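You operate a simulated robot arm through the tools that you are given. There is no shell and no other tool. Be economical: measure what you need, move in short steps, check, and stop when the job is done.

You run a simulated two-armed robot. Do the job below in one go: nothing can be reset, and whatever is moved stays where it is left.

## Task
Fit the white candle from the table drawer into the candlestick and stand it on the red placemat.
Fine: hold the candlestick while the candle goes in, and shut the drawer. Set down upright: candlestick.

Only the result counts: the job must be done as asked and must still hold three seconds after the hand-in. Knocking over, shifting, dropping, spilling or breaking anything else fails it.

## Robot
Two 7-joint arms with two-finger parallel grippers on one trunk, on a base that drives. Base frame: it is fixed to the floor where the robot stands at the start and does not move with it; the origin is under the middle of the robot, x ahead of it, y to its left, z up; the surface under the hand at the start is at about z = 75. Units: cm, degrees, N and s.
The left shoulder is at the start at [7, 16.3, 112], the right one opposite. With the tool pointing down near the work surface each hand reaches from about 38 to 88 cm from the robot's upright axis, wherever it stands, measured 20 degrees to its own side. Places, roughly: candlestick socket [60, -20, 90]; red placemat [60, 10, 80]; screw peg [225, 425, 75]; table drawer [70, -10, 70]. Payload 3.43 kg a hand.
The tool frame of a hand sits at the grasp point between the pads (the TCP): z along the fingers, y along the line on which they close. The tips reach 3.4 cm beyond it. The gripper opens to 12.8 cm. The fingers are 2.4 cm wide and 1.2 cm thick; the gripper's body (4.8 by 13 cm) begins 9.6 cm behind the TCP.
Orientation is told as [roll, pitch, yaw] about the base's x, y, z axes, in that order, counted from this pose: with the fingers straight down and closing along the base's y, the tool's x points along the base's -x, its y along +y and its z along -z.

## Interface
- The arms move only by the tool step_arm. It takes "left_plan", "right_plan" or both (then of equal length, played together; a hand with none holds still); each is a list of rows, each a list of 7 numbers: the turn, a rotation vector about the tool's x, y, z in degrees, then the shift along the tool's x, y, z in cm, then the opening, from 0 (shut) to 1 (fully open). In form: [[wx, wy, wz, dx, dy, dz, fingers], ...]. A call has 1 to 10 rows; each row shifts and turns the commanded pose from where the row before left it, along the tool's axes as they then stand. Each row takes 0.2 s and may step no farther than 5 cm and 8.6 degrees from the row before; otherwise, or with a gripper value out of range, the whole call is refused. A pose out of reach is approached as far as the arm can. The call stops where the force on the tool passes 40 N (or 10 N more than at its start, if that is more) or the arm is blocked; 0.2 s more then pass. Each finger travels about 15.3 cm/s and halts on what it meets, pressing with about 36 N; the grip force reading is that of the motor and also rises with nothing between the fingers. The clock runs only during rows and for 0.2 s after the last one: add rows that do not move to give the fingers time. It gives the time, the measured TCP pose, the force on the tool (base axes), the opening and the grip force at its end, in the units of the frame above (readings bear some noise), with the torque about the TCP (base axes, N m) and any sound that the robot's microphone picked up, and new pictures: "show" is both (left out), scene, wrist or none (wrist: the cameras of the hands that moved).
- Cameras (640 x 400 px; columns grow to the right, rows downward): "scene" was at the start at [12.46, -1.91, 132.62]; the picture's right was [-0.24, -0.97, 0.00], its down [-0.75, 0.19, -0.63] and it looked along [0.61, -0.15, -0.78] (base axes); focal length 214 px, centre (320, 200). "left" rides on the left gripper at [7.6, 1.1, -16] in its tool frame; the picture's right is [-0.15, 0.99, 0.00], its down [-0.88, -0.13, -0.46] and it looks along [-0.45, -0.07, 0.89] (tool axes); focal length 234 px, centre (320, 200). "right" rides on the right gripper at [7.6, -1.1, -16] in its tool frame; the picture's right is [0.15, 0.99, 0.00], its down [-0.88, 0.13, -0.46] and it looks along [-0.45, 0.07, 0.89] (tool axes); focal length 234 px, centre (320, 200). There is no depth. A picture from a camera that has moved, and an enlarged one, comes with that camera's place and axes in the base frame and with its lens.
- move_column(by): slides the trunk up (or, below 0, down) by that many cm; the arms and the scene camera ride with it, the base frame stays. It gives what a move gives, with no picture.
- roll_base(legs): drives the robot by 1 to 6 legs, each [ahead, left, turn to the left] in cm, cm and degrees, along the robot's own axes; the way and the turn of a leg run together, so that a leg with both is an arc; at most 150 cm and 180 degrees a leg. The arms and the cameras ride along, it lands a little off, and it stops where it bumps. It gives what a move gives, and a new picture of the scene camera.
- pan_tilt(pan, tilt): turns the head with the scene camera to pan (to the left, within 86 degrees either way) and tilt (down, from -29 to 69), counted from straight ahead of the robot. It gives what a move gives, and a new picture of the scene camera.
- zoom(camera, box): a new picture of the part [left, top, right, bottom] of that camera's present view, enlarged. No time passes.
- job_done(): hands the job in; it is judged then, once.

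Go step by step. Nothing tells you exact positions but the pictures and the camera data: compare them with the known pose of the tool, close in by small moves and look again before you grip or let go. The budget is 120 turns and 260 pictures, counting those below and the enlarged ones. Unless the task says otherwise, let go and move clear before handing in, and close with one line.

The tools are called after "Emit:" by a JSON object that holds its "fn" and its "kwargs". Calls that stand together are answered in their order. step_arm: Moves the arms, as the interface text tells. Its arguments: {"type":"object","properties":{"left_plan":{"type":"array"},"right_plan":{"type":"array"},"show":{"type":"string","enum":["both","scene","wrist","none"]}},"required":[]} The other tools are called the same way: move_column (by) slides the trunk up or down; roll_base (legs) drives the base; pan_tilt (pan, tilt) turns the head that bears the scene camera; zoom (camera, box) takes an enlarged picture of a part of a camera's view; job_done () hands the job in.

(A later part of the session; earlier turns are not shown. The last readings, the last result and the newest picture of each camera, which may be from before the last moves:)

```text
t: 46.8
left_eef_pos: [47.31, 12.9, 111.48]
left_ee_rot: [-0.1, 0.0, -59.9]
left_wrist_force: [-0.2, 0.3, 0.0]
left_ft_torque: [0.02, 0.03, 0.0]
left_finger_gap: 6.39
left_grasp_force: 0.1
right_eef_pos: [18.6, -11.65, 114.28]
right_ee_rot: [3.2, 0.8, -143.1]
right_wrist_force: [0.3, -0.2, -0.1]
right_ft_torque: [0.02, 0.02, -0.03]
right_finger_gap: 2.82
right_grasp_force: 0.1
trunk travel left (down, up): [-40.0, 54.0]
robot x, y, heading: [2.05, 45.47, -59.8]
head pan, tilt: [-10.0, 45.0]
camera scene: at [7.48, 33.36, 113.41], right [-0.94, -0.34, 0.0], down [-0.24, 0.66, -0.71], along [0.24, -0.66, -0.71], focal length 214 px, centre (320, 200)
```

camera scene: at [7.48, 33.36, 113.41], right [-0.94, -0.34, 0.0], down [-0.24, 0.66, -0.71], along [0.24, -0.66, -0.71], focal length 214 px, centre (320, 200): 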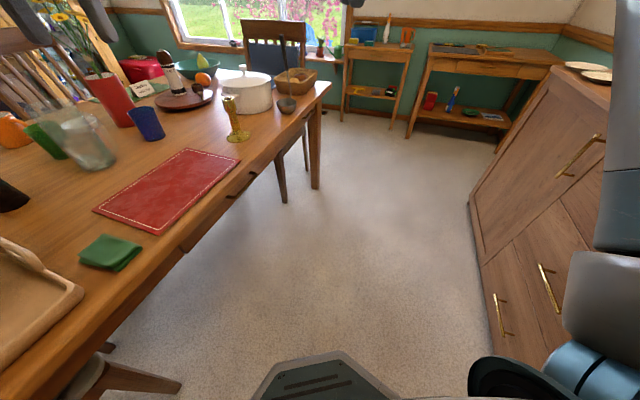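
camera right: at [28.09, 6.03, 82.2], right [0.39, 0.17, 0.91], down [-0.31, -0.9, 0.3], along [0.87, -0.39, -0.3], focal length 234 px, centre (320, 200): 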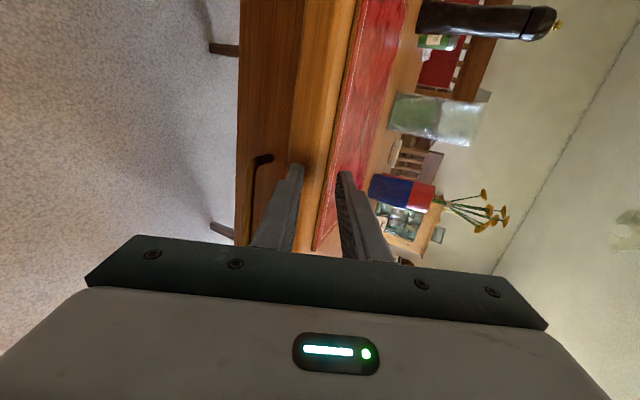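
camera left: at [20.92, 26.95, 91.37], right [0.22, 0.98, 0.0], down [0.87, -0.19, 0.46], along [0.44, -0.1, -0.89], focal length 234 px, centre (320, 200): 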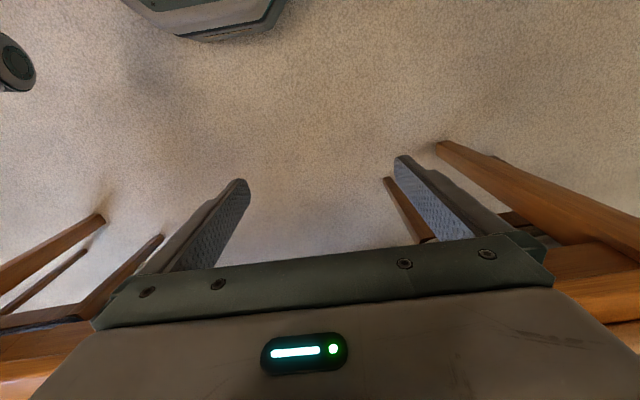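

Good view along the drawer front. Now I rotate the right hand: yaw to align, descending, then pitch to point along +x.

Emit:
{"fn": "step_arm", "kwargs": {"right_plan": [[0, 0, -7.6, 0, 0, 3, 0.22], [0, 0, -7.6, 0, 0, 3, 0.22], [0, 0, -7.6, 0, 0, 3, 0.22], [0, 0, -7.6, 0, 0, 3, 0.22], [0, 0, -7.6, 0, 0, 3, 0.22], [0, 0, -7.6, 0, 0, 3, 0.22], [0, 0, -7.6, 0, 0, 3, 0.22], [-8.5, 0, 0, 0, 0, 0, 0.22], [-8.5, 0, 0, 0, 0, 0, 0.22], [-8.5, 0, 0, 0, 0, 0, 0.22]], "show": "none"}}

Emit:
{"fn": "step_arm", "kwargs": {"right_plan": [[-8.5, 0, 0, 0, 0, 0, 0.22], [-8.5, 0, 0, 0, 0, 0, 0.22], [-8.5, 0, 0, 0, 0, 0, 0.22], [-8.5, 0, 0, 0, 0, 0, 0.22], [-8.5, 0, 0, 0, 0, 0, 0.22], [-8.5, 0, 0, 0, 0, 0, 0.22]], "show": "scene"}}

```text
t: 49.0
left_eef_pos: [47.11, 12.81, 111.52]
left_ee_rot: [0.1, 0.0, -60.0]
left_wrist_force: [-0.4, -0.5, 0.3]
left_ft_torque: [0.05, -0.03, -0.01]
left_finger_gap: 6.38
left_grasp_force: 0.0
right_eef_pos: [19.45, -12.42, 93.32]
right_ee_rot: [28.2, -2.0, -89.9]
right_wrist_force: [-0.4, 0.0, -0.2]
right_ft_torque: [0.01, -0.01, -0.02]
right_finger_gap: 2.82
right_grasp_force: 0.1
trunk travel left (down, up): [-40.0, 54.0]
robot x, y, heading: [2.04, 45.14, -59.9]
head pan, tilt: [-10.0, 45.0]
```

```text
t: 50.4
left_eef_pos: [47.11, 12.89, 111.46]
left_ee_rot: [0.0, 0.2, -59.9]
left_wrist_force: [-0.6, -0.3, -0.8]
left_ft_torque: [0.02, 0.01, -0.01]
left_finger_gap: 6.38
left_grasp_force: 0.0
right_eef_pos: [19.42, -12.42, 93.46]
right_ee_rot: [79.3, -2.1, -90.0]
right_wrist_force: [-0.9, 0.1, 0.0]
right_ft_torque: [0.0, -0.03, 0.02]
right_finger_gap: 2.8
right_grasp_force: 0.0
trunk travel left (down, up): [-40.0, 54.0]
robot x, y, heading: [2.04, 45.5, -59.7]
head pan, tilt: [-10.0, 45.0]
camera scene: at [7.38, 33.33, 113.42], right [-0.94, -0.34, 0.0], down [-0.24, 0.66, -0.71], along [0.24, -0.66, -0.71], focal length 214 px, centre (320, 200)
```

scene: 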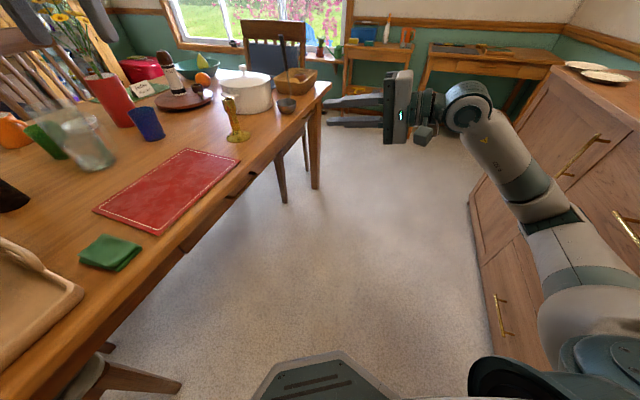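

This posture is comfortable, at about 11° tilt. I move in front of the handle.

Emit:
{"fn": "step_arm", "kwargs": {"right_plan": [[0, 0, 0, 0.61, -2.58, 2.73, 0.3], [0, 0, 0, 0.61, -2.58, 2.73, 0.3], [0, 0, 0, 0.61, -2.58, 2.73, 0.3], [0, 0, 0, 0.61, -2.58, 2.73, 0.3], [0, 0, 0, 0.61, -2.58, 2.73, 0.3], [0, 0, 0, 0.61, -2.58, 2.73, 0.3], [0, 0, 0, 0.61, -2.58, 2.73, 0.3], [0, 0, 0, 0.61, -2.58, 2.73, 0.3]], "show": "both"}}

Emit:
{"fn": "zoom", "kwargs": {"camera": "right", "box": [240, 80, 400, 240]}}

Emit:
{"fn": "zoom", "kwargs": {"camera": "scene", "box": [180, 120, 340, 220]}}

```text
t: 52.2
left_eef_pos: [47.28, 12.81, 111.54]
left_ee_rot: [0.0, 0.1, -59.9]
left_wrist_force: [0.6, 0.6, 0.2]
left_ft_torque: [0.03, 0.01, 0.01]
left_finger_gap: 6.4
left_grasp_force: 0.0
right_eef_pos: [36.93, -8.59, 68.71]
right_ee_rot: [79.1, -2.1, -90.0]
right_wrist_force: [0.0, 0.0, 0.1]
right_ft_torque: [0.0, 0.01, 0.03]
right_finger_gap: 3.84
right_grasp_force: 0.2
trunk travel left (down, up): [-40.0, 54.0]
robot x, y, heading: [1.96, 45.29, -59.7]
head pan, tilt: [-10.0, 45.0]
camera scene: at [7.44, 33.35, 113.42], right [-0.94, -0.34, 0.0], down [-0.24, 0.66, -0.71], along [0.24, -0.66, -0.71], focal length 214 px, centre (320, 200)
camera right: at [21.11, -0.85, 70.18], right [0.19, 0.18, 0.97], down [-0.42, -0.87, 0.25], along [0.89, -0.46, -0.09], focal length 234 px, centre (320, 200)
```

scene: 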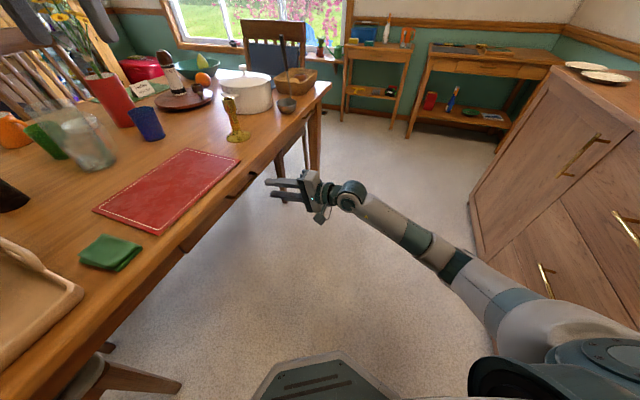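
right: 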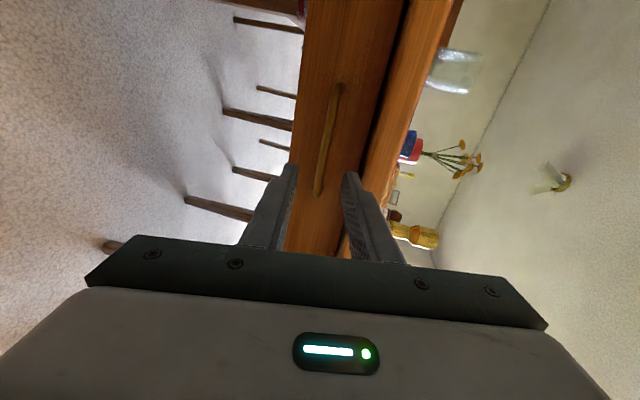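

```text
2.50 times, centred on (320, 160) of right
camera zoom: at [21.11, -0.85, 70.18], right [0.19, 0.18, 0.97], down [-0.42, -0.87, 0.25], along [0.89, -0.46, -0.09], focal length 585 px, centre (320, 300)
```

zoom: 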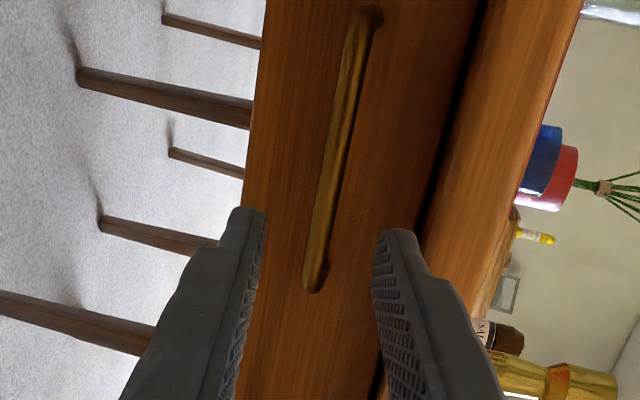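

```text
4.00 times, centred on (260, 170) of scene
camera zoom: at [7.44, 33.35, 113.42], right [-0.94, -0.34, 0.0], down [-0.24, 0.66, -0.71], along [0.24, -0.66, -0.71], focal length 858 px, centre (560, 320)
```

zoom: 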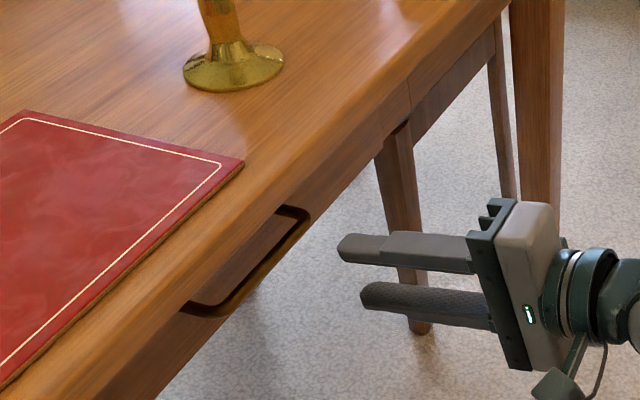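

Bar sits ~0.8 cm up in the tool's closing direction and ~11 cm ahead. I align and advance 7 cm, then re-check.

Emit:
{"fn": "step_arm", "kwargs": {"right_plan": [[0, 0, 0, 0.8, 0.8, 0, 0.25], [0, 0, 0, 0, 0, 3.5, 0.25], [0, 0, 0, 0, 0, 3.5, 0.25]], "show": "none"}}

Emit:
{"fn": "zoom", "kwargs": {"camera": "right", "box": [240, 80, 400, 240]}}

Emit:
{"fn": "zoom", "kwargs": {"camera": "scene", "box": [200, 145, 300, 215]}}

```text
t: 53.0
left_eef_pos: [47.15, 12.9, 111.46]
left_ee_rot: [-0.1, 0.1, -59.9]
left_wrist_force: [-0.1, 0.0, -0.1]
left_ft_torque: [0.0, -0.02, 0.02]
left_finger_gap: 6.42
left_grasp_force: 0.1
right_eef_pos: [43.9, -7.74, 68.08]
right_ee_rot: [79.1, -2.0, -90.0]
right_wrist_force: [0.6, -0.5, -0.5]
right_ft_torque: [0.0, 0.0, -0.01]
right_finger_gap: 3.2
right_grasp_force: 0.0
trunk travel left (down, up): [-40.0, 54.0]
robot x, y, heading: [1.94, 45.29, -60.0]
head pan, tilt: [-10.0, 45.0]
```

```text
2.50 times, centred on (320, 160) of right
camera zoom: at [28.16, -0.03, 69.55], right [0.19, 0.18, 0.97], down [-0.42, -0.87, 0.25], along [0.89, -0.45, -0.09], focal length 585 px, centre (320, 300)
```

zoom: 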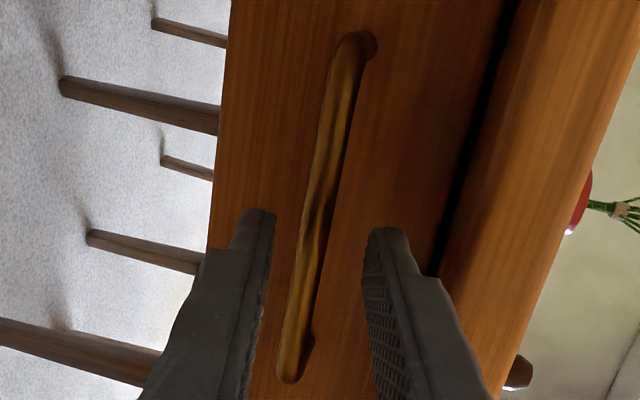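

```text
5.71 times, centred on (250, 180) of scene
camera zoom: at [7.46, 33.37, 113.42], right [-0.94, -0.34, 0.0], down [-0.24, 0.66, -0.71], along [0.24, -0.66, -0.71], focal length 1226 px, centre (720, 314)
```

zoom: 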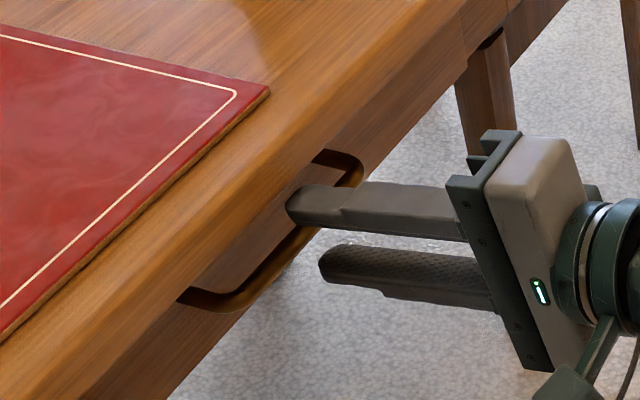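

Nicely straddling. Advance 2.2 cm more and close.

Emit:
{"fn": "step_arm", "kwargs": {"right_plan": [[0, 0, 0, 0, 0, 1.1, 0.25], [0, 0, 0, 0, 0, 1.1, 0.25], [0, 0, 0, 0, 0, 0, 0.1], [0, 0, 0, 0, 0, 0, 0], [0, 0, 0, 0, 0, 0, 0]], "show": "none"}}

Emit:
{"fn": "zoom", "kwargs": {"camera": "scene", "box": [200, 145, 300, 215]}}

```text
t: 54.2
left_eef_pos: [47.38, 12.81, 111.47]
left_ee_rot: [-0.1, 0.1, -60.0]
left_wrist_force: [0.2, -0.3, 0.0]
left_ft_torque: [0.0, -0.02, -0.04]
left_finger_gap: 6.4
left_grasp_force: 0.0
right_eef_pos: [46.17, -7.68, 67.52]
right_ee_rot: [78.7, -1.9, -90.0]
right_wrist_force: [-7.4, 5.0, -12.7]
right_ft_torque: [1.13, 0.26, -0.27]
right_finger_gap: 1.1
right_grasp_force: 45.1
trunk travel left (down, up): [-40.0, 54.0]
robot x, y, heading: [1.98, 45.26, -60.0]
head pan, tilt: [-10.0, 45.0]
```

```text
5.71 times, centred on (250, 180) of scene
camera zoom: at [7.43, 33.29, 113.39], right [-0.94, -0.34, 0.0], down [-0.24, 0.66, -0.71], along [0.24, -0.66, -0.71], focal length 1226 px, centre (720, 314)
```

zoom: 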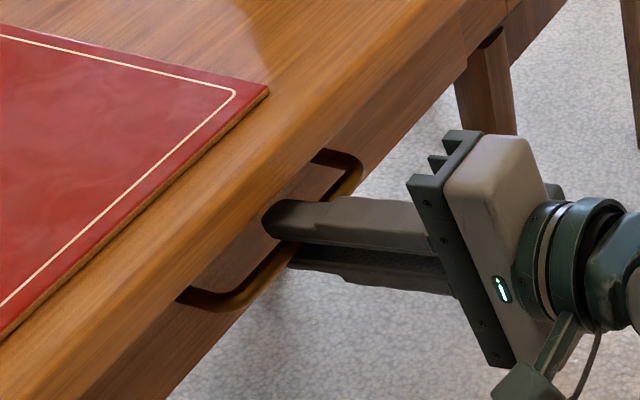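

The bar is gripped (1.1 cm). I pull straight along −x, gently.

Emit:
{"fn": "step_arm", "kwargs": {"right_plan": [[0, 0, 0, 0, -0.2, -0.98, 0], [0, 0, 0, 0, -0.3, -1.47, 0], [0, 0, 0, 0, -0.3, -1.47, 0], [0, 0, 0, 0, -0.3, -1.47, 0], [0, 0, 0, 0, -0.3, -1.47, 0]], "show": "scene"}}

```text
t: 55.4
left_eef_pos: [47.26, 12.68, 111.31]
left_ee_rot: [0.1, 0.1, -59.9]
left_wrist_force: [-0.5, 0.2, -0.5]
left_ft_torque: [-0.01, 0.0, -0.02]
left_finger_gap: 6.39
left_grasp_force: 0.1
right_eef_pos: [39.03, -7.75, 67.44]
right_ee_rot: [78.7, -1.9, -89.9]
right_wrist_force: [-2.1, 9.9, -23.6]
right_ft_torque: [1.04, 0.5, -0.38]
right_finger_gap: 1.1
right_grasp_force: 44.8
trunk travel left (down, up): [-40.0, 54.0]
robot x, y, heading: [2.31, 45.2, -59.9]
head pan, tilt: [-10.0, 45.0]
camera scene: at [7.5, 33.25, 113.38], right [-0.94, -0.34, 0.0], down [-0.24, 0.66, -0.71], along [0.24, -0.66, -0.71], focal length 214 px, centre (320, 200)
```

scene: 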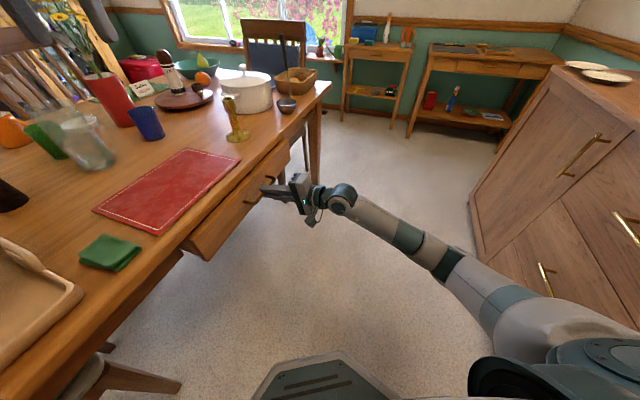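

The drawer slides out well. I continue about 12 cm further, easing the vertical preload.

Emit:
{"fn": "step_arm", "kwargs": {"right_plan": [[0, 0, 0, 0, -0.5, -1.47, 0], [0, 0, 0, 0, -0.4, -1.47, 0], [0, 0, 0, 0, -0.3, -1.47, 0], [0, 0, 0, 0, -0.3, -1.47, 0], [0, 0, 0, 0, -0.3, -1.47, 0], [0, 0, 0, 0, -0.3, -1.47, 0], [0, 0, 0, 0, -0.3, -1.47, 0], [0, 0, 0, 0, -0.3, -1.47, 0]], "show": "scene"}}

```text
t: 57.2
left_eef_pos: [47.03, 12.93, 111.56]
left_ee_rot: [-0.2, -0.1, -59.9]
left_wrist_force: [0.5, 0.1, 0.5]
left_ft_torque: [-0.01, 0.02, 0.01]
left_finger_gap: 6.42
left_grasp_force: 0.1
right_eef_pos: [27.17, -7.73, 67.35]
right_ee_rot: [79.3, -2.1, -89.9]
right_wrist_force: [-2.6, 4.6, 0.1]
right_ft_torque: [1.0, -0.03, -0.09]
right_finger_gap: 1.13
right_grasp_force: 44.5
trunk travel left (down, up): [-40.0, 54.0]
robot x, y, heading: [1.58, 45.22, -60.1]
head pan, tilt: [-10.0, 45.0]
camera scene: at [7.37, 33.38, 113.43], right [-0.94, -0.34, 0.0], down [-0.24, 0.66, -0.71], along [0.24, -0.66, -0.71], focal length 214 px, centre (320, 200)
```

scene: 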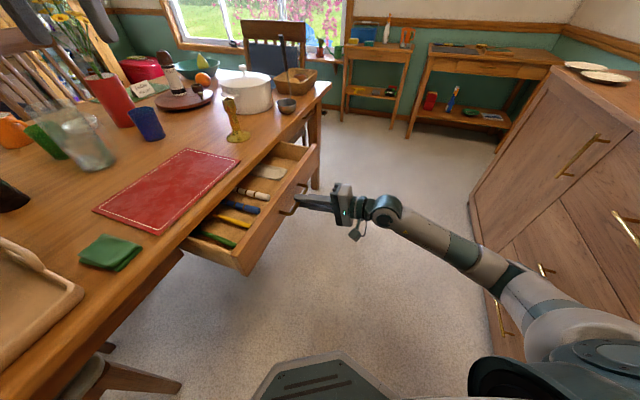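

Emit:
{"fn": "zoom", "kwargs": {"camera": "scene", "box": [180, 130, 340, 260]}}

```text
3.08 times, centred on (260, 195) of scene
camera zoom: at [7.37, 33.38, 113.43], right [-0.94, -0.34, 0.0], down [-0.24, 0.66, -0.71], along [0.24, -0.66, -0.71], focal length 660 px, centre (505, 215)
```

zoom: 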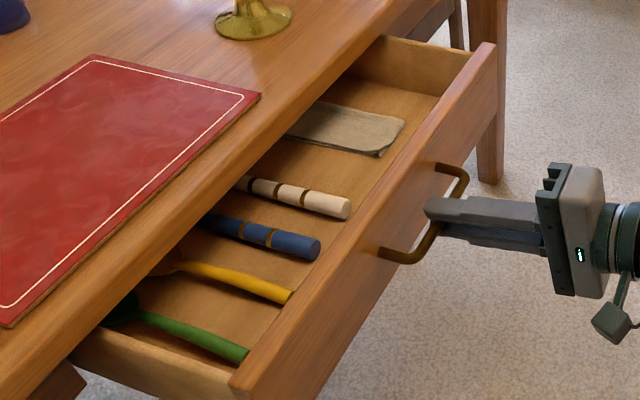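

The white candle lies along x in the drawer beside a blue one. I pull about 6 cm more so it's well clear of the lip.

Emit:
{"fn": "step_arm", "kwargs": {"right_plan": [[0, 0, 0, 0, -0.3, -1.47, 0], [0, 0, 0, 0, -0.3, -1.47, 0], [0, 0, 0, 0, -0.3, -1.47, 0], [0, 0, 0, 0, -0.3, -1.47, 0]], "show": "none"}}

Emit:
{"fn": "zoom", "kwargs": {"camera": "scene", "box": [180, 130, 340, 260]}}

```text
t: 58.2
left_eef_pos: [47.1, 12.85, 111.49]
left_ee_rot: [0.0, 0.0, -59.9]
left_wrist_force: [0.5, 0.3, 0.1]
left_ft_torque: [0.01, -0.01, -0.02]
left_finger_gap: 6.4
left_grasp_force: 0.1
right_eef_pos: [21.07, -7.65, 67.37]
right_ee_rot: [79.1, -2.1, -90.1]
right_wrist_force: [-2.4, -4.4, 8.9]
right_ft_torque: [1.04, -0.21, -0.22]
right_finger_gap: 1.11
right_grasp_force: 44.9
trunk travel left (down, up): [-40.0, 54.0]
robot x, y, heading: [2.04, 45.15, -59.6]
head pan, tilt: [-10.0, 45.0]
```

```text
3.08 times, centred on (260, 195) of scene
camera zoom: at [7.34, 33.37, 113.43], right [-0.94, -0.34, 0.0], down [-0.24, 0.66, -0.71], along [0.24, -0.66, -0.71], focal length 660 px, centre (505, 215)
```

zoom: 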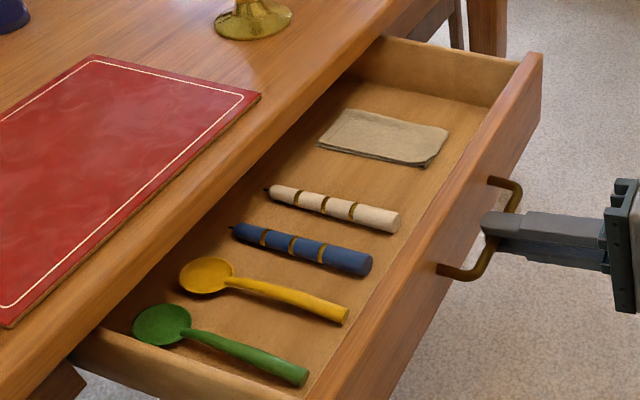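

Now the whole candle is visible: base end toward the robot near (34.5,-7), wick end near (48,-6.5). I release the handle and back the right hand off.

Emit:
{"fn": "step_arm", "kwargs": {"right_plan": [[0, 0, 0, 0, 0, 0, 0.15], [0, 0, 0, 0, 0, 0, 0.25], [0, 0, 0, 0, 0, -2, 0.25], [0, 0, 0, 0, 0, -3, 0.25], [0, 0, 0, 0, 0, -1, 0.25]], "left_plan": [[0, 0, -8, 0, 0, 0, 0.5], [0, 0, -8, 0, 0, 0, 0.5], [0, 0, -8, 0, 0, 0, 0.5], [0, 0, -8, 0, 0, 0, 0.5], [0, 0, -8, 0, 0, 0, 0.5]], "show": "both"}}

```text
t: 59.4
left_eef_pos: [47.14, 12.83, 111.54]
left_ee_rot: [0.0, 0.0, -19.6]
left_wrist_force: [0.1, -0.7, 0.5]
left_ft_torque: [0.02, 0.01, -0.01]
left_finger_gap: 6.39
left_grasp_force: 0.0
right_eef_pos: [15.2, -7.46, 68.4]
right_ee_rot: [79.1, -2.1, -89.9]
right_wrist_force: [-1.3, -0.4, -0.3]
right_ft_torque: [-0.01, 0.02, 0.0]
right_finger_gap: 3.21
right_grasp_force: 0.0
trunk travel left (down, up): [-40.0, 54.0]
robot x, y, heading: [2.0, 45.67, -59.7]
head pan, tilt: [-10.0, 45.0]
camera scene: at [7.41, 33.37, 113.42], right [-0.94, -0.34, 0.0], down [-0.24, 0.66, -0.71], along [0.24, -0.66, -0.71], focal length 214 px, centre (320, 200)
camera right: at [-0.56, 0.2, 69.84], right [0.19, 0.18, 0.97], down [-0.42, -0.87, 0.25], along [0.89, -0.45, -0.09], focal length 234 px, centre (320, 200)
camera left: at [40.44, 16.57, 127.37], right [0.47, 0.88, 0.0], down [0.79, -0.42, 0.45], along [0.4, -0.21, -0.89], focal length 234 px, centre (320, 200)
```

scene: 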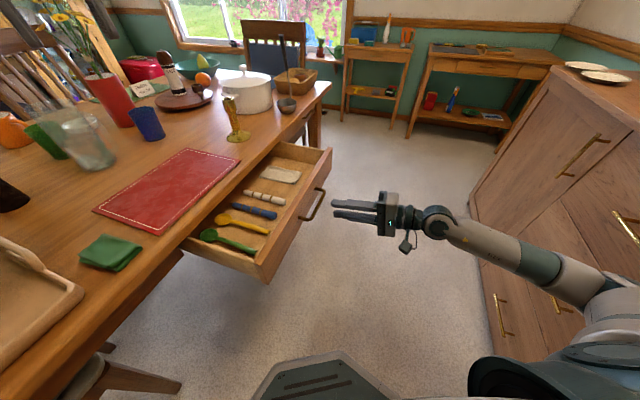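
right: 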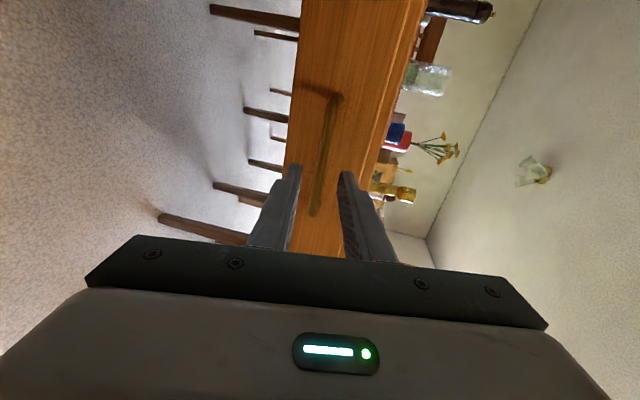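
left: 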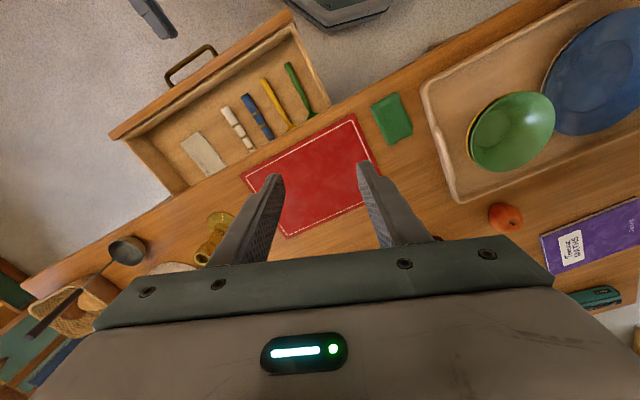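

Now the left hand goes over the candle: finish the yaw and move to about (40.5, -6.7, 84).

Emit:
{"fn": "step_arm", "kwargs": {"left_plan": [[0, 0, -8, 0, 0, 0, 0.4], [0, 0, -8, 0, 0, 0, 0.35], [0, 0, -5.6, 0, 0, 0, 0.35], [0, 0, 0, 1.1, -3.25, 2, 0.35], [0, 0, 0, 1.1, -3.25, 3, 0.35], [0, 0, 0, 1.1, -3.25, 3.5, 0.35], [0, 0, 0, 1.1, -3.25, 3.5, 0.35], [0, 0, 0, 1.1, -3.25, 3.5, 0.35], [0, 0, 0, 1.1, -3.25, 3.5, 0.35]], "show": "wrist"}}

Emit:
{"fn": "zoom", "kwargs": {"camera": "left", "box": [240, 60, 400, 220]}}

```text
t: 61.4
left_eef_pos: [41.21, -6.88, 92.47]
left_ee_rot: [0.1, 0.1, 1.6]
left_wrist_force: [-0.6, 0.2, -0.2]
left_ft_torque: [-0.01, 0.0, -0.01]
left_finger_gap: 4.51
left_grasp_force: 0.0
right_eef_pos: [15.3, -7.6, 68.31]
right_ee_rot: [79.1, -2.0, -90.0]
right_wrist_force: [-0.9, -0.4, 0.0]
right_ft_torque: [-0.01, -0.01, 0.0]
right_finger_gap: 3.18
right_grasp_force: 0.0
trunk travel left (down, up): [-40.0, 54.0]
robot x, y, heading: [2.02, 45.13, -60.0]
head pan, tilt: [-10.0, 45.0]
camera left: at [33.52, -5.93, 108.28], right [0.12, 0.99, 0.0], down [0.88, -0.1, 0.45], along [0.45, -0.05, -0.89], focal length 234 px, centre (320, 200)
```

left: 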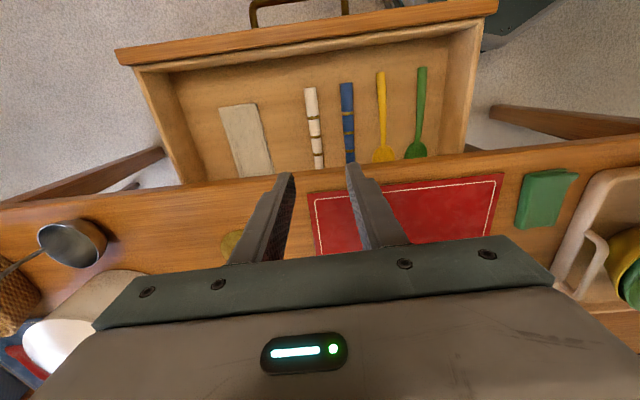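

```text
2.50 times, centred on (320, 140) of left
camera zoom: at [33.52, -5.93, 108.28], right [0.12, 0.99, 0.0], down [0.88, -0.1, 0.45], along [0.45, -0.05, -0.89], focal length 585 px, centre (320, 350)
```

zoom: 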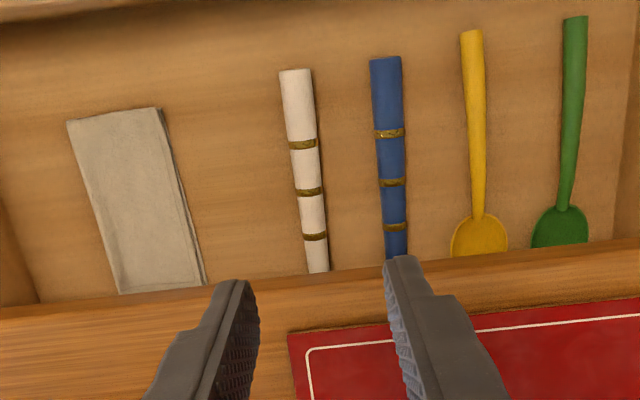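

Candle axis is at y≈-7.7, running along x from 34.6. I shift 0.8 cm and lower to z≈76, then check.

Emit:
{"fn": "step_arm", "kwargs": {"left_plan": [[0, 0, 1.6, 0.2, -0.8, 4, 0.35], [0, 0, 0, 0, 0, 4, 0.35], [0, 0, 0, 0, 0, 4, 0.35], [0, 0, 0, 0, 0, 4, 0.35]], "show": "none"}}

Emit:
{"fn": "zoom", "kwargs": {"camera": "left", "box": [240, 60, 400, 220]}}

Emit:
{"fn": "zoom", "kwargs": {"camera": "scene", "box": [180, 110, 340, 240]}}

```text
t: 62.4
left_eef_pos: [41.09, -7.63, 76.4]
left_ee_rot: [0.0, 0.1, 0.1]
left_wrist_force: [0.9, -1.3, -0.2]
left_ft_torque: [0.02, 0.02, -0.04]
left_finger_gap: 4.49
left_grasp_force: 0.0
right_eef_pos: [15.27, -7.51, 68.15]
right_ee_rot: [79.1, -2.1, -90.0]
right_wrist_force: [-0.2, 0.6, -0.4]
right_ft_torque: [0.02, -0.01, 0.0]
right_finger_gap: 3.22
right_grasp_force: 0.1
trunk travel left (down, up): [-40.0, 54.0]
robot x, y, heading: [2.03, 45.32, -59.9]
head pan, tilt: [-10.0, 45.0]
```

```text
2.50 times, centred on (320, 140) of left
camera zoom: at [33.45, -6.53, 92.23], right [0.14, 0.99, 0.0], down [0.88, -0.13, 0.45], along [0.45, -0.07, -0.89], focal length 585 px, centre (320, 350)
```

zoom: 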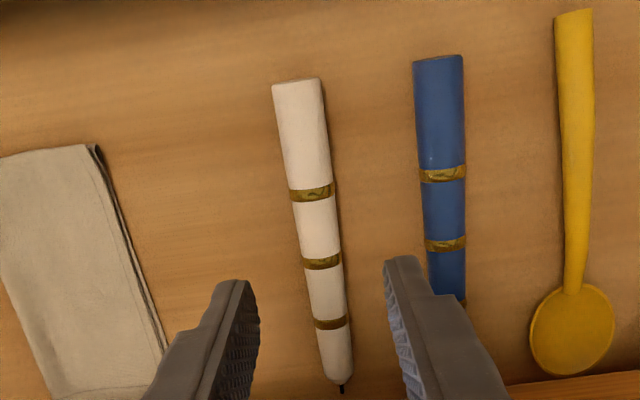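

```text
3.08 times, centred on (260, 175) of scene
camera zoom: at [7.45, 33.33, 113.42], right [-0.94, -0.34, 0.0], down [-0.24, 0.66, -0.71], along [0.24, -0.66, -0.71], focal length 660 px, centre (505, 277)
```

zoom: 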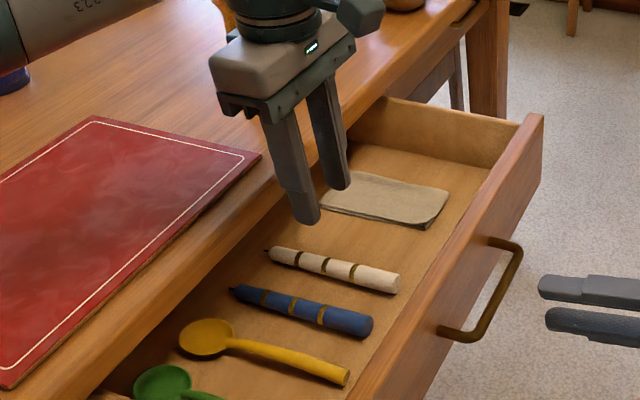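

Aligned within 0.3 cm. I descend to z≈69, then feel the last bit.

Emit:
{"fn": "step_arm", "kwargs": {"left_plan": [[0, 0, 0, 0, -0.25, 3, 0.35], [0, 0, 0, 0, 0, 2.5, 0.35], [0, 0, 0, 0, 0, 1.5, 0.35]], "show": "none"}}

Emit:
{"fn": "zoom", "kwargs": {"camera": "left", "box": [240, 60, 400, 220]}}

Emit:
{"fn": "zoom", "kwargs": {"camera": "scene", "box": [220, 150, 320, 220]}}

```text
t: 63.2
left_eef_pos: [41.04, -7.57, 69.31]
left_ee_rot: [0.1, 0.0, 0.0]
left_wrist_force: [-0.4, -0.2, -1.0]
left_ft_torque: [0.02, 0.03, -0.01]
left_finger_gap: 4.47
left_grasp_force: 0.0
right_eef_pos: [15.2, -7.47, 68.2]
right_ee_rot: [79.2, -2.0, -90.0]
right_wrist_force: [0.1, 0.1, -0.5]
right_ft_torque: [0.01, 0.0, 0.0]
right_finger_gap: 3.2
right_grasp_force: 0.1
trunk travel left (down, up): [-40.0, 54.0]
robot x, y, heading: [2.47, 45.58, -59.7]
head pan, tilt: [-10.0, 45.0]
```

```text
2.50 times, centred on (320, 140) of left
camera zoom: at [33.41, -6.57, 85.2], right [0.14, 0.99, 0.0], down [0.88, -0.13, 0.45], along [0.45, -0.06, -0.89], focal length 585 px, centre (320, 350)
```

zoom: 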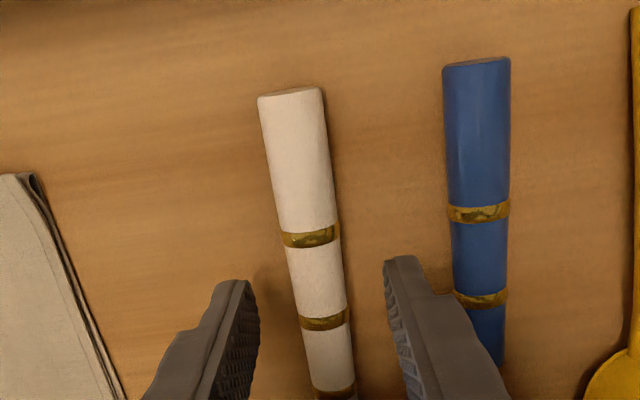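

```text
5.71 times, centred on (270, 185) of scene
camera zoom: at [7.42, 33.34, 113.42], right [-0.94, -0.34, 0.0], down [-0.24, 0.66, -0.71], along [0.24, -0.66, -0.71], focal length 1226 px, centre (606, 286)
```

zoom: 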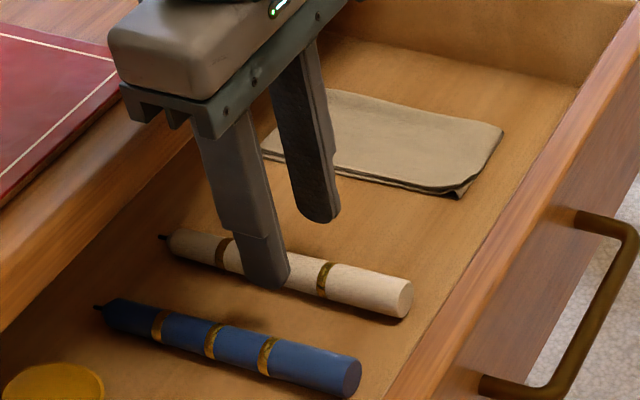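

Candle is between the fingers. I lower another 1.8 cm in small steps with the force limit as a guard.

Emit:
{"fn": "step_arm", "kwargs": {"left_plan": [[0, 0, 0, 0, -0.15, 0.6, 0.35], [0, 0, 0, 0, 0, 0.6, 0.35], [0, 0, 0, 0, 0, 0.6, 0.35]], "show": "none"}}

Emit:
{"fn": "zoom", "kwargs": {"camera": "scene", "box": [220, 150, 320, 220]}}

```text
t: 64.0
left_eef_pos: [41.14, -8.07, 67.72]
left_ee_rot: [0.0, 0.0, 0.1]
left_wrist_force: [-0.8, 0.9, 0.5]
left_ft_torque: [0.02, -0.01, -0.04]
left_finger_gap: 4.48
left_grasp_force: 0.0
right_eef_pos: [15.3, -7.39, 68.22]
right_ee_rot: [79.2, -2.0, -90.0]
right_wrist_force: [0.6, 0.2, -0.4]
right_ft_torque: [0.0, 0.0, 0.02]
right_finger_gap: 3.22
right_grasp_force: 0.1
trunk travel left (down, up): [-40.0, 54.0]
robot x, y, heading: [2.12, 45.41, -60.1]
head pan, tilt: [-10.0, 45.0]
```

```text
5.71 times, centred on (270, 185) of scene
camera zoom: at [7.4, 33.35, 113.42], right [-0.94, -0.34, 0.0], down [-0.24, 0.66, -0.71], along [0.24, -0.66, -0.71], focal length 1226 px, centre (606, 286)
```

zoom: 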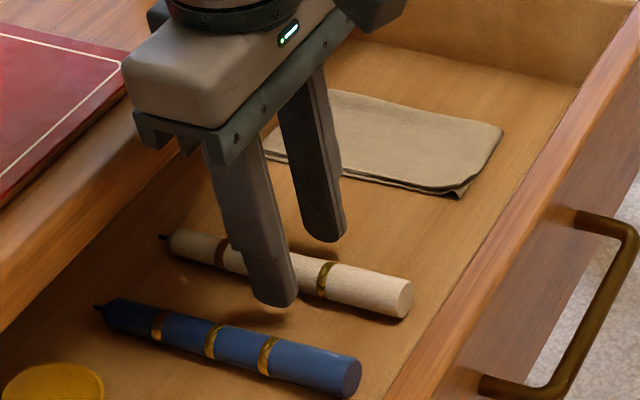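

Still free; a bit lower.

Emit:
{"fn": "step_arm", "kwargs": {"left_plan": [[0, 0, 0, 0, 0, 0.5, 0.35], [0, 0, 0, 0, 0, 0.5, 0.35]], "show": "none"}}

Emit:
{"fn": "zoom", "kwargs": {"camera": "scene", "box": [220, 150, 320, 220]}}

```text
t: 64.6
left_eef_pos: [40.98, -7.98, 66.68]
left_ee_rot: [0.1, 0.1, 0.1]
left_wrist_force: [0.0, 0.8, 0.0]
left_ft_torque: [0.01, 0.0, 0.01]
left_finger_gap: 4.48
left_grasp_force: 0.0
right_eef_pos: [15.19, -7.62, 68.38]
right_ee_rot: [79.0, -2.0, -89.9]
right_wrist_force: [0.3, 0.0, 0.3]
right_ft_torque: [-0.03, 0.01, 0.01]
right_finger_gap: 3.21
right_grasp_force: 0.0
trunk travel left (down, up): [-40.0, 54.0]
robot x, y, heading: [2.24, 45.38, -59.8]
head pan, tilt: [-10.0, 45.0]
```

```text
5.71 times, centred on (270, 185) of scene
camera zoom: at [7.4, 33.35, 113.42], right [-0.94, -0.34, 0.0], down [-0.24, 0.66, -0.71], along [0.24, -0.66, -0.71], focal length 1226 px, centre (606, 286)
```

zoom: 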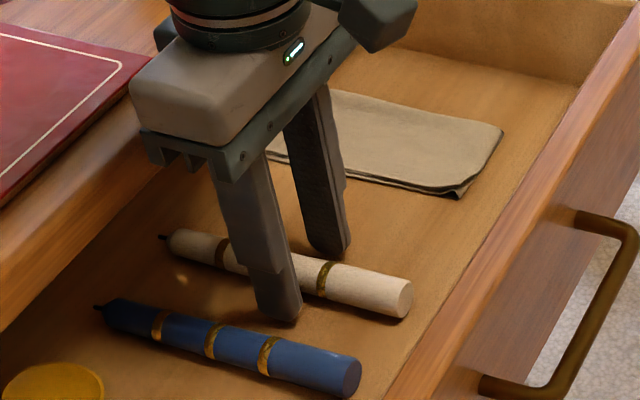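

Low enough nearly; 0.4 cm more and close on the candle.

Emit:
{"fn": "step_arm", "kwargs": {"left_plan": [[0, 0, 0, 0, 0, 0.4, 0.3], [0, 0, 0, 0, 0, 0, 0.2], [0, 0, 0, 0, 0, 0, 0.1], [0, 0, 0, 0, 0, 0, 0.1]], "show": "none"}}

Emit:
{"fn": "zoom", "kwargs": {"camera": "left", "box": [240, 60, 400, 220]}}

```text
t: 65.6
left_eef_pos: [41.01, -7.96, 66.33]
left_ee_rot: [0.1, 0.1, 0.0]
left_wrist_force: [-0.2, 2.2, 5.4]
left_ft_torque: [0.08, -0.12, 0.01]
left_finger_gap: 1.83
left_grasp_force: 35.8
right_eef_pos: [15.18, -7.44, 68.23]
right_ee_rot: [79.0, -2.2, -90.0]
right_wrist_force: [0.1, 0.8, -0.4]
right_ft_torque: [-0.03, -0.02, 0.0]
right_finger_gap: 3.19
right_grasp_force: 0.0
trunk travel left (down, up): [-40.0, 54.0]
robot x, y, heading: [2.17, 45.44, -59.7]
head pan, tilt: [-10.0, 45.0]
```

```text
2.50 times, centred on (320, 140) of left
camera zoom: at [33.35, -6.78, 82.14], right [0.14, 0.99, 0.0], down [0.88, -0.13, 0.46], along [0.45, -0.07, -0.89], focal length 585 px, centre (320, 350)
```

zoom: 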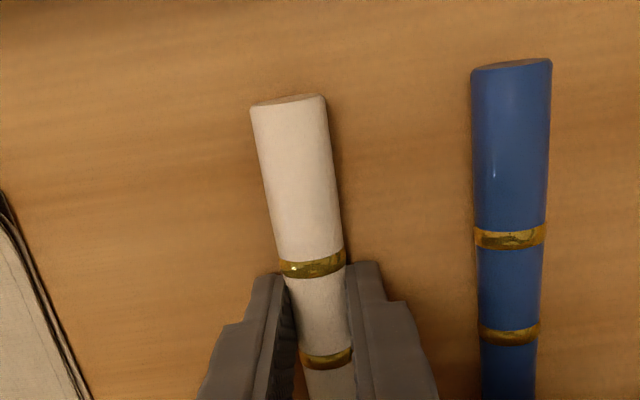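

Candle gripped (1.8 cm). I lift it straight up.

Emit:
{"fn": "step_arm", "kwargs": {"left_plan": [[0, 0, 0, 0, 0, -2, 0.05], [0, 0, 0, 0, 0, -4, 0.05], [0, 0, 0, 0, 0, -4, 0.05], [0, 0, 0, 0, 0, -4, 0.05], [0, 0, 0, 0, 0, -4, 0.05], [0, 0, 0, 0, 0, -4, 0.05], [0, 0, 0, 0, 0, -4, 0.05], [0, 0, 0, 0, 0, -4, 0.05]], "show": "both"}}

```text
t: 67.4
left_eef_pos: [40.99, -7.87, 96.28]
left_ee_rot: [0.1, 0.0, 0.0]
left_wrist_force: [0.1, 0.7, 0.4]
left_ft_torque: [0.01, -0.03, 0.0]
left_finger_gap: 0.67
left_grasp_force: 0.0
right_eef_pos: [15.33, -7.53, 68.28]
right_ee_rot: [79.0, -2.0, -89.9]
right_wrist_force: [0.3, 0.0, 0.2]
right_ft_torque: [-0.01, 0.0, -0.01]
right_finger_gap: 3.18
right_grasp_force: 0.1
trunk travel left (down, up): [-40.0, 54.0]
robot x, y, heading: [2.03, 45.61, -59.8]
head pan, tilt: [-10.0, 45.0]
camera scene: at [7.33, 33.39, 113.42], right [-0.94, -0.34, 0.0], down [-0.24, 0.66, -0.71], along [0.24, -0.66, -0.71], focal length 214 px, centre (320, 200)
camera left: at [33.37, -6.78, 112.12], right [0.15, 0.99, 0.0], down [0.88, -0.13, 0.46], along [0.45, -0.07, -0.89], focal length 234 px, centre (320, 200)
```

scene: 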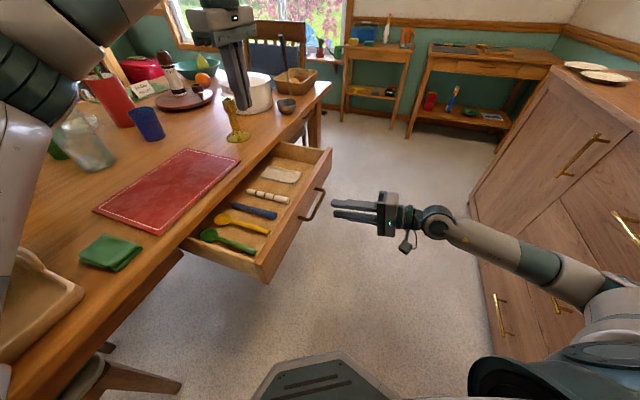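
left: 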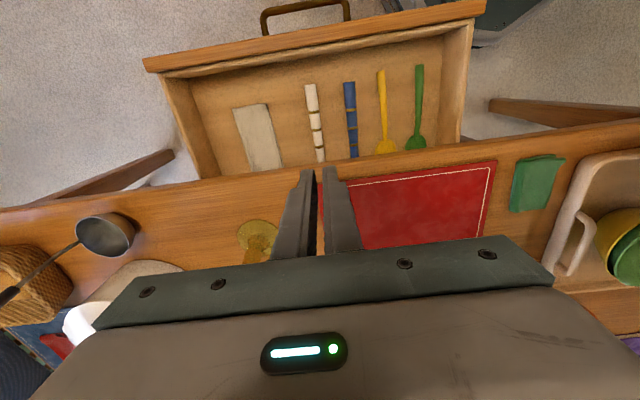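

The candle slipped out: the tips sat above its centre, so the drawer floor is lower (~61). It's back in its place; I re-measure from here.

Emit:
{"fn": "zoom", "kwargs": {"camera": "left", "box": [240, 60, 400, 220]}}

Emit:
{"fn": "zoom", "kwargs": {"camera": "scene", "box": [220, 150, 320, 220]}}

```text
2.50 times, centred on (320, 140) of left
camera zoom: at [33.37, -6.78, 112.12], right [0.15, 0.99, 0.0], down [0.88, -0.13, 0.46], along [0.45, -0.07, -0.89], focal length 585 px, centre (320, 350)
```

zoom: 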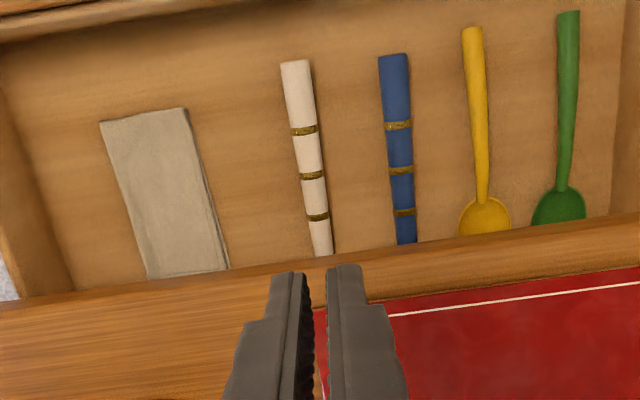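

```text
5.71 times, centred on (270, 185) of scene
camera zoom: at [7.33, 33.39, 113.42], right [-0.94, -0.34, 0.0], down [-0.24, 0.66, -0.71], along [0.24, -0.66, -0.71], focal length 1226 px, centre (606, 286)
```

zoom: 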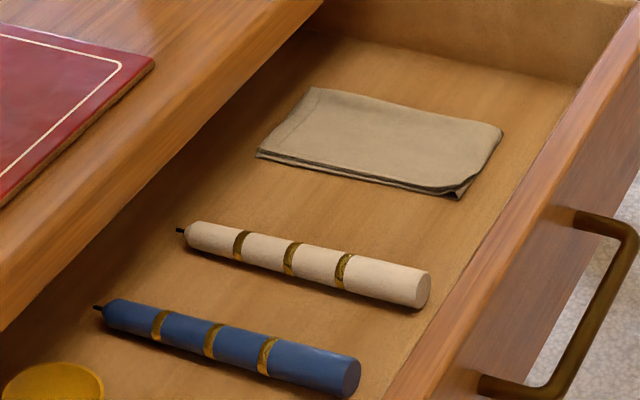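

It now lies at about y=-9.05 from x=33.9, possibly rolled a little. I reopen, re-aim at (39.5,-9.05) and go down to z≈68.

Emit:
{"fn": "step_arm", "kwargs": {"left_plan": [[0, 0, 0, 1.5, -1.15, 0, 0.35], [0, 0, 0, 0, 0, 4.7, 0.35], [0, 0, 0, 0, 0, 4.7, 0.35], [0, 0, 0, 0, 0, 4.7, 0.35], [0, 0, 0, 0, 0, 4.7, 0.35], [0, 0, 0, 0, 0, 4.7, 0.35], [0, 0, 0, 0, 0, 4.5, 0.35]], "show": "none"}}

Emit:
{"fn": "zoom", "kwargs": {"camera": "left", "box": [240, 60, 400, 220]}}

Emit:
{"fn": "zoom", "kwargs": {"camera": "scene", "box": [220, 150, 320, 220]}}

```text
t: 69.0
left_eef_pos: [39.58, -9.09, 68.04]
left_ee_rot: [0.0, 0.1, 0.1]
left_wrist_force: [-0.7, 0.2, -0.6]
left_ft_torque: [-0.01, -0.01, 0.0]
left_finger_gap: 4.48
left_grasp_force: 0.1
right_eef_pos: [15.36, -7.55, 68.26]
right_ee_rot: [79.0, -2.1, -90.0]
right_wrist_force: [0.7, 0.2, 0.1]
right_ft_torque: [0.03, 0.05, 0.01]
right_finger_gap: 3.24
right_grasp_force: 0.1
trunk travel left (down, up): [-40.0, 54.0]
robot x, y, heading: [2.19, 45.29, -60.1]
head pan, tilt: [-10.0, 45.0]
```

```text
2.50 times, centred on (320, 140) of left
camera zoom: at [31.93, -7.91, 83.99], right [0.14, 0.99, 0.0], down [0.88, -0.13, 0.45], along [0.45, -0.07, -0.89], focal length 585 px, centre (320, 350)
```

zoom: 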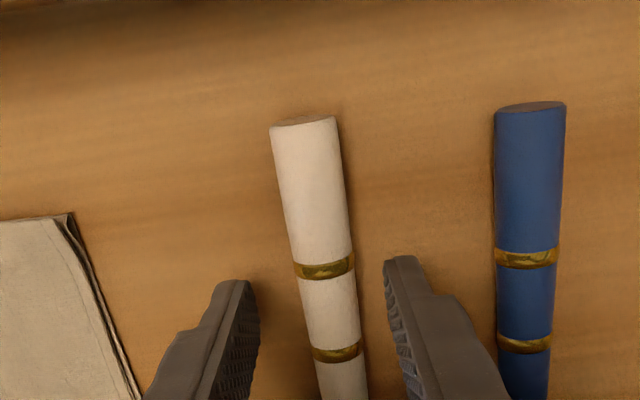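

```text
5.71 times, centred on (270, 185) of scene
camera zoom: at [7.43, 33.32, 113.42], right [-0.94, -0.34, 0.0], down [-0.24, 0.66, -0.71], along [0.24, -0.66, -0.71], focal length 1226 px, centre (606, 286)
```

zoom: 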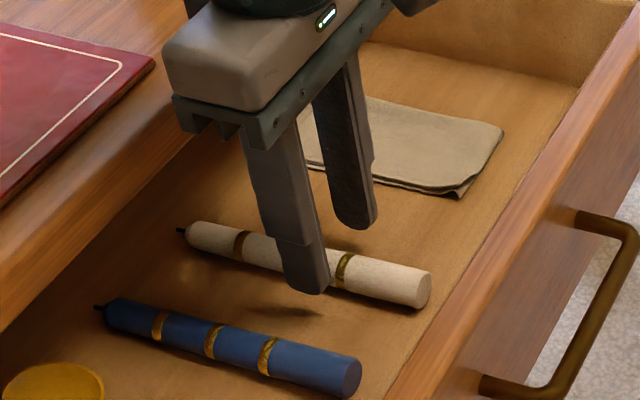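

Well lined up; I descend in 0.5 cm steps until just touching the floor.

Emit:
{"fn": "step_arm", "kwargs": {"left_plan": [[0, 0, 0, 0, 0.15, 0.6, 0.3], [0, 0, 0, 0, 0, 0.6, 0.3], [0, 0, 0, 0, 0, 0.5, 0.3], [0, 0, 0, 0, 0, 0.5, 0.3]], "show": "none"}}

Emit:
{"fn": "zoom", "kwargs": {"camera": "scene", "box": [220, 150, 320, 220]}}

```text
t: 70.0
left_eef_pos: [39.43, -8.95, 66.24]
left_ee_rot: [-0.2, -0.1, 0.1]
left_wrist_force: [0.1, -0.6, 12.9]
left_ft_torque: [0.33, -0.11, -0.05]
left_finger_gap: 3.83
left_grasp_force: 0.1
right_eef_pos: [15.3, -7.48, 68.42]
right_ee_rot: [79.1, -2.2, -89.9]
right_wrist_force: [-0.2, -0.2, 0.3]
right_ft_torque: [-0.01, 0.0, -0.05]
right_finger_gap: 3.2
right_grasp_force: 0.0
trunk travel left (down, up): [-40.0, 54.0]
robot x, y, heading: [2.23, 45.62, -59.7]
head pan, tilt: [-10.0, 45.0]
```

```text
5.71 times, centred on (270, 185) of scene
camera zoom: at [7.34, 33.45, 113.46], right [-0.94, -0.34, 0.0], down [-0.24, 0.66, -0.71], along [0.24, -0.66, -0.71], focal length 1226 px, centre (606, 286)
```

zoom: 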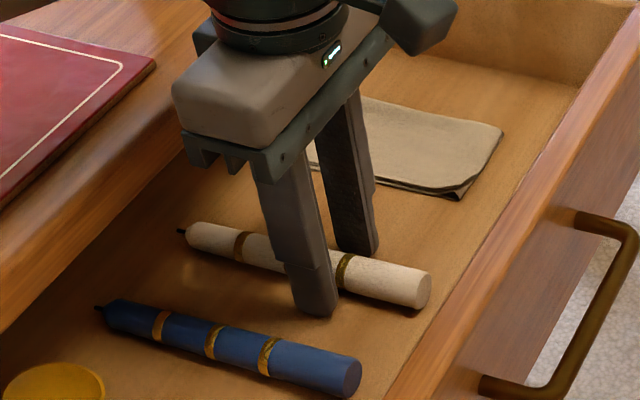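

The tips touch the floor at TCP z=66.2, so the candle's centre is about 1 cm above the tips. I close fully, give it time, then lift slowly.

Emit:
{"fn": "step_arm", "kwargs": {"left_plan": [[0, 0, 0, 0, 0, -0.1, 0.2], [0, 0, 0, 0, 0, 0, 0], [0, 0, 0, 0, 0, 0, 0], [0, 0, 0, 0, 0, 0, 0], [0, 0, 0, 0, 0, 0, 0]], "show": "none"}}

Emit:
{"fn": "step_arm", "kwargs": {"left_plan": [[0, 0, 0, 0, 0, -0.3, 0], [0, 0, 0, 0, 0, -0.3, 0], [0, 0, 0, 0, 0, -0.4, 0]], "show": "none"}}

Emit:
{"fn": "zoom", "kwargs": {"camera": "scene", "box": [220, 150, 320, 220]}}

```text
t: 71.2
left_eef_pos: [39.43, -8.91, 66.3]
left_ee_rot: [0.0, 0.0, 0.1]
left_wrist_force: [-0.7, 3.2, 8.1]
left_ft_torque: [0.2, -0.08, 0.03]
left_finger_gap: 1.92
left_grasp_force: 36.4
right_eef_pos: [15.12, -7.37, 68.45]
right_ee_rot: [79.0, -2.0, -90.0]
right_wrist_force: [-0.2, 0.3, -0.1]
right_ft_torque: [-0.01, -0.02, 0.0]
right_finger_gap: 3.2
right_grasp_force: 0.1
trunk travel left (down, up): [-40.0, 54.0]
robot x, y, heading: [1.94, 45.63, -60.1]
head pan, tilt: [-10.0, 45.0]
```

```text
t: 72.0
left_eef_pos: [39.52, -9.05, 67.19]
left_ee_rot: [0.0, 0.0, 0.1]
left_wrist_force: [-0.1, 0.5, -0.1]
left_ft_torque: [-0.02, -0.02, 0.0]
left_finger_gap: 1.87
left_grasp_force: 35.6
right_eef_pos: [15.21, -7.5, 68.26]
right_ee_rot: [79.0, -2.0, -90.1]
right_wrist_force: [0.3, 0.4, -0.1]
right_ft_torque: [0.0, -0.02, -0.01]
right_finger_gap: 3.19
right_grasp_force: 0.0
trunk travel left (down, up): [-40.0, 54.0]
robot x, y, heading: [2.26, 45.25, -60.0]
head pan, tilt: [-10.0, 45.0]
```

```text
5.71 times, centred on (270, 185) of scene
camera zoom: at [7.4, 33.35, 113.41], right [-0.94, -0.34, 0.0], down [-0.24, 0.66, -0.71], along [0.24, -0.66, -0.71], focal length 1226 px, centre (606, 286)
```

zoom: 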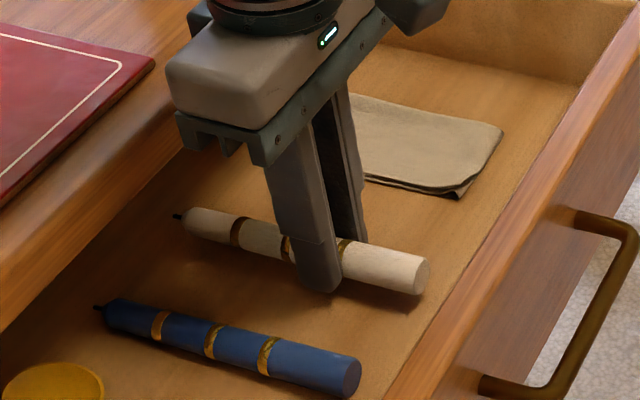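

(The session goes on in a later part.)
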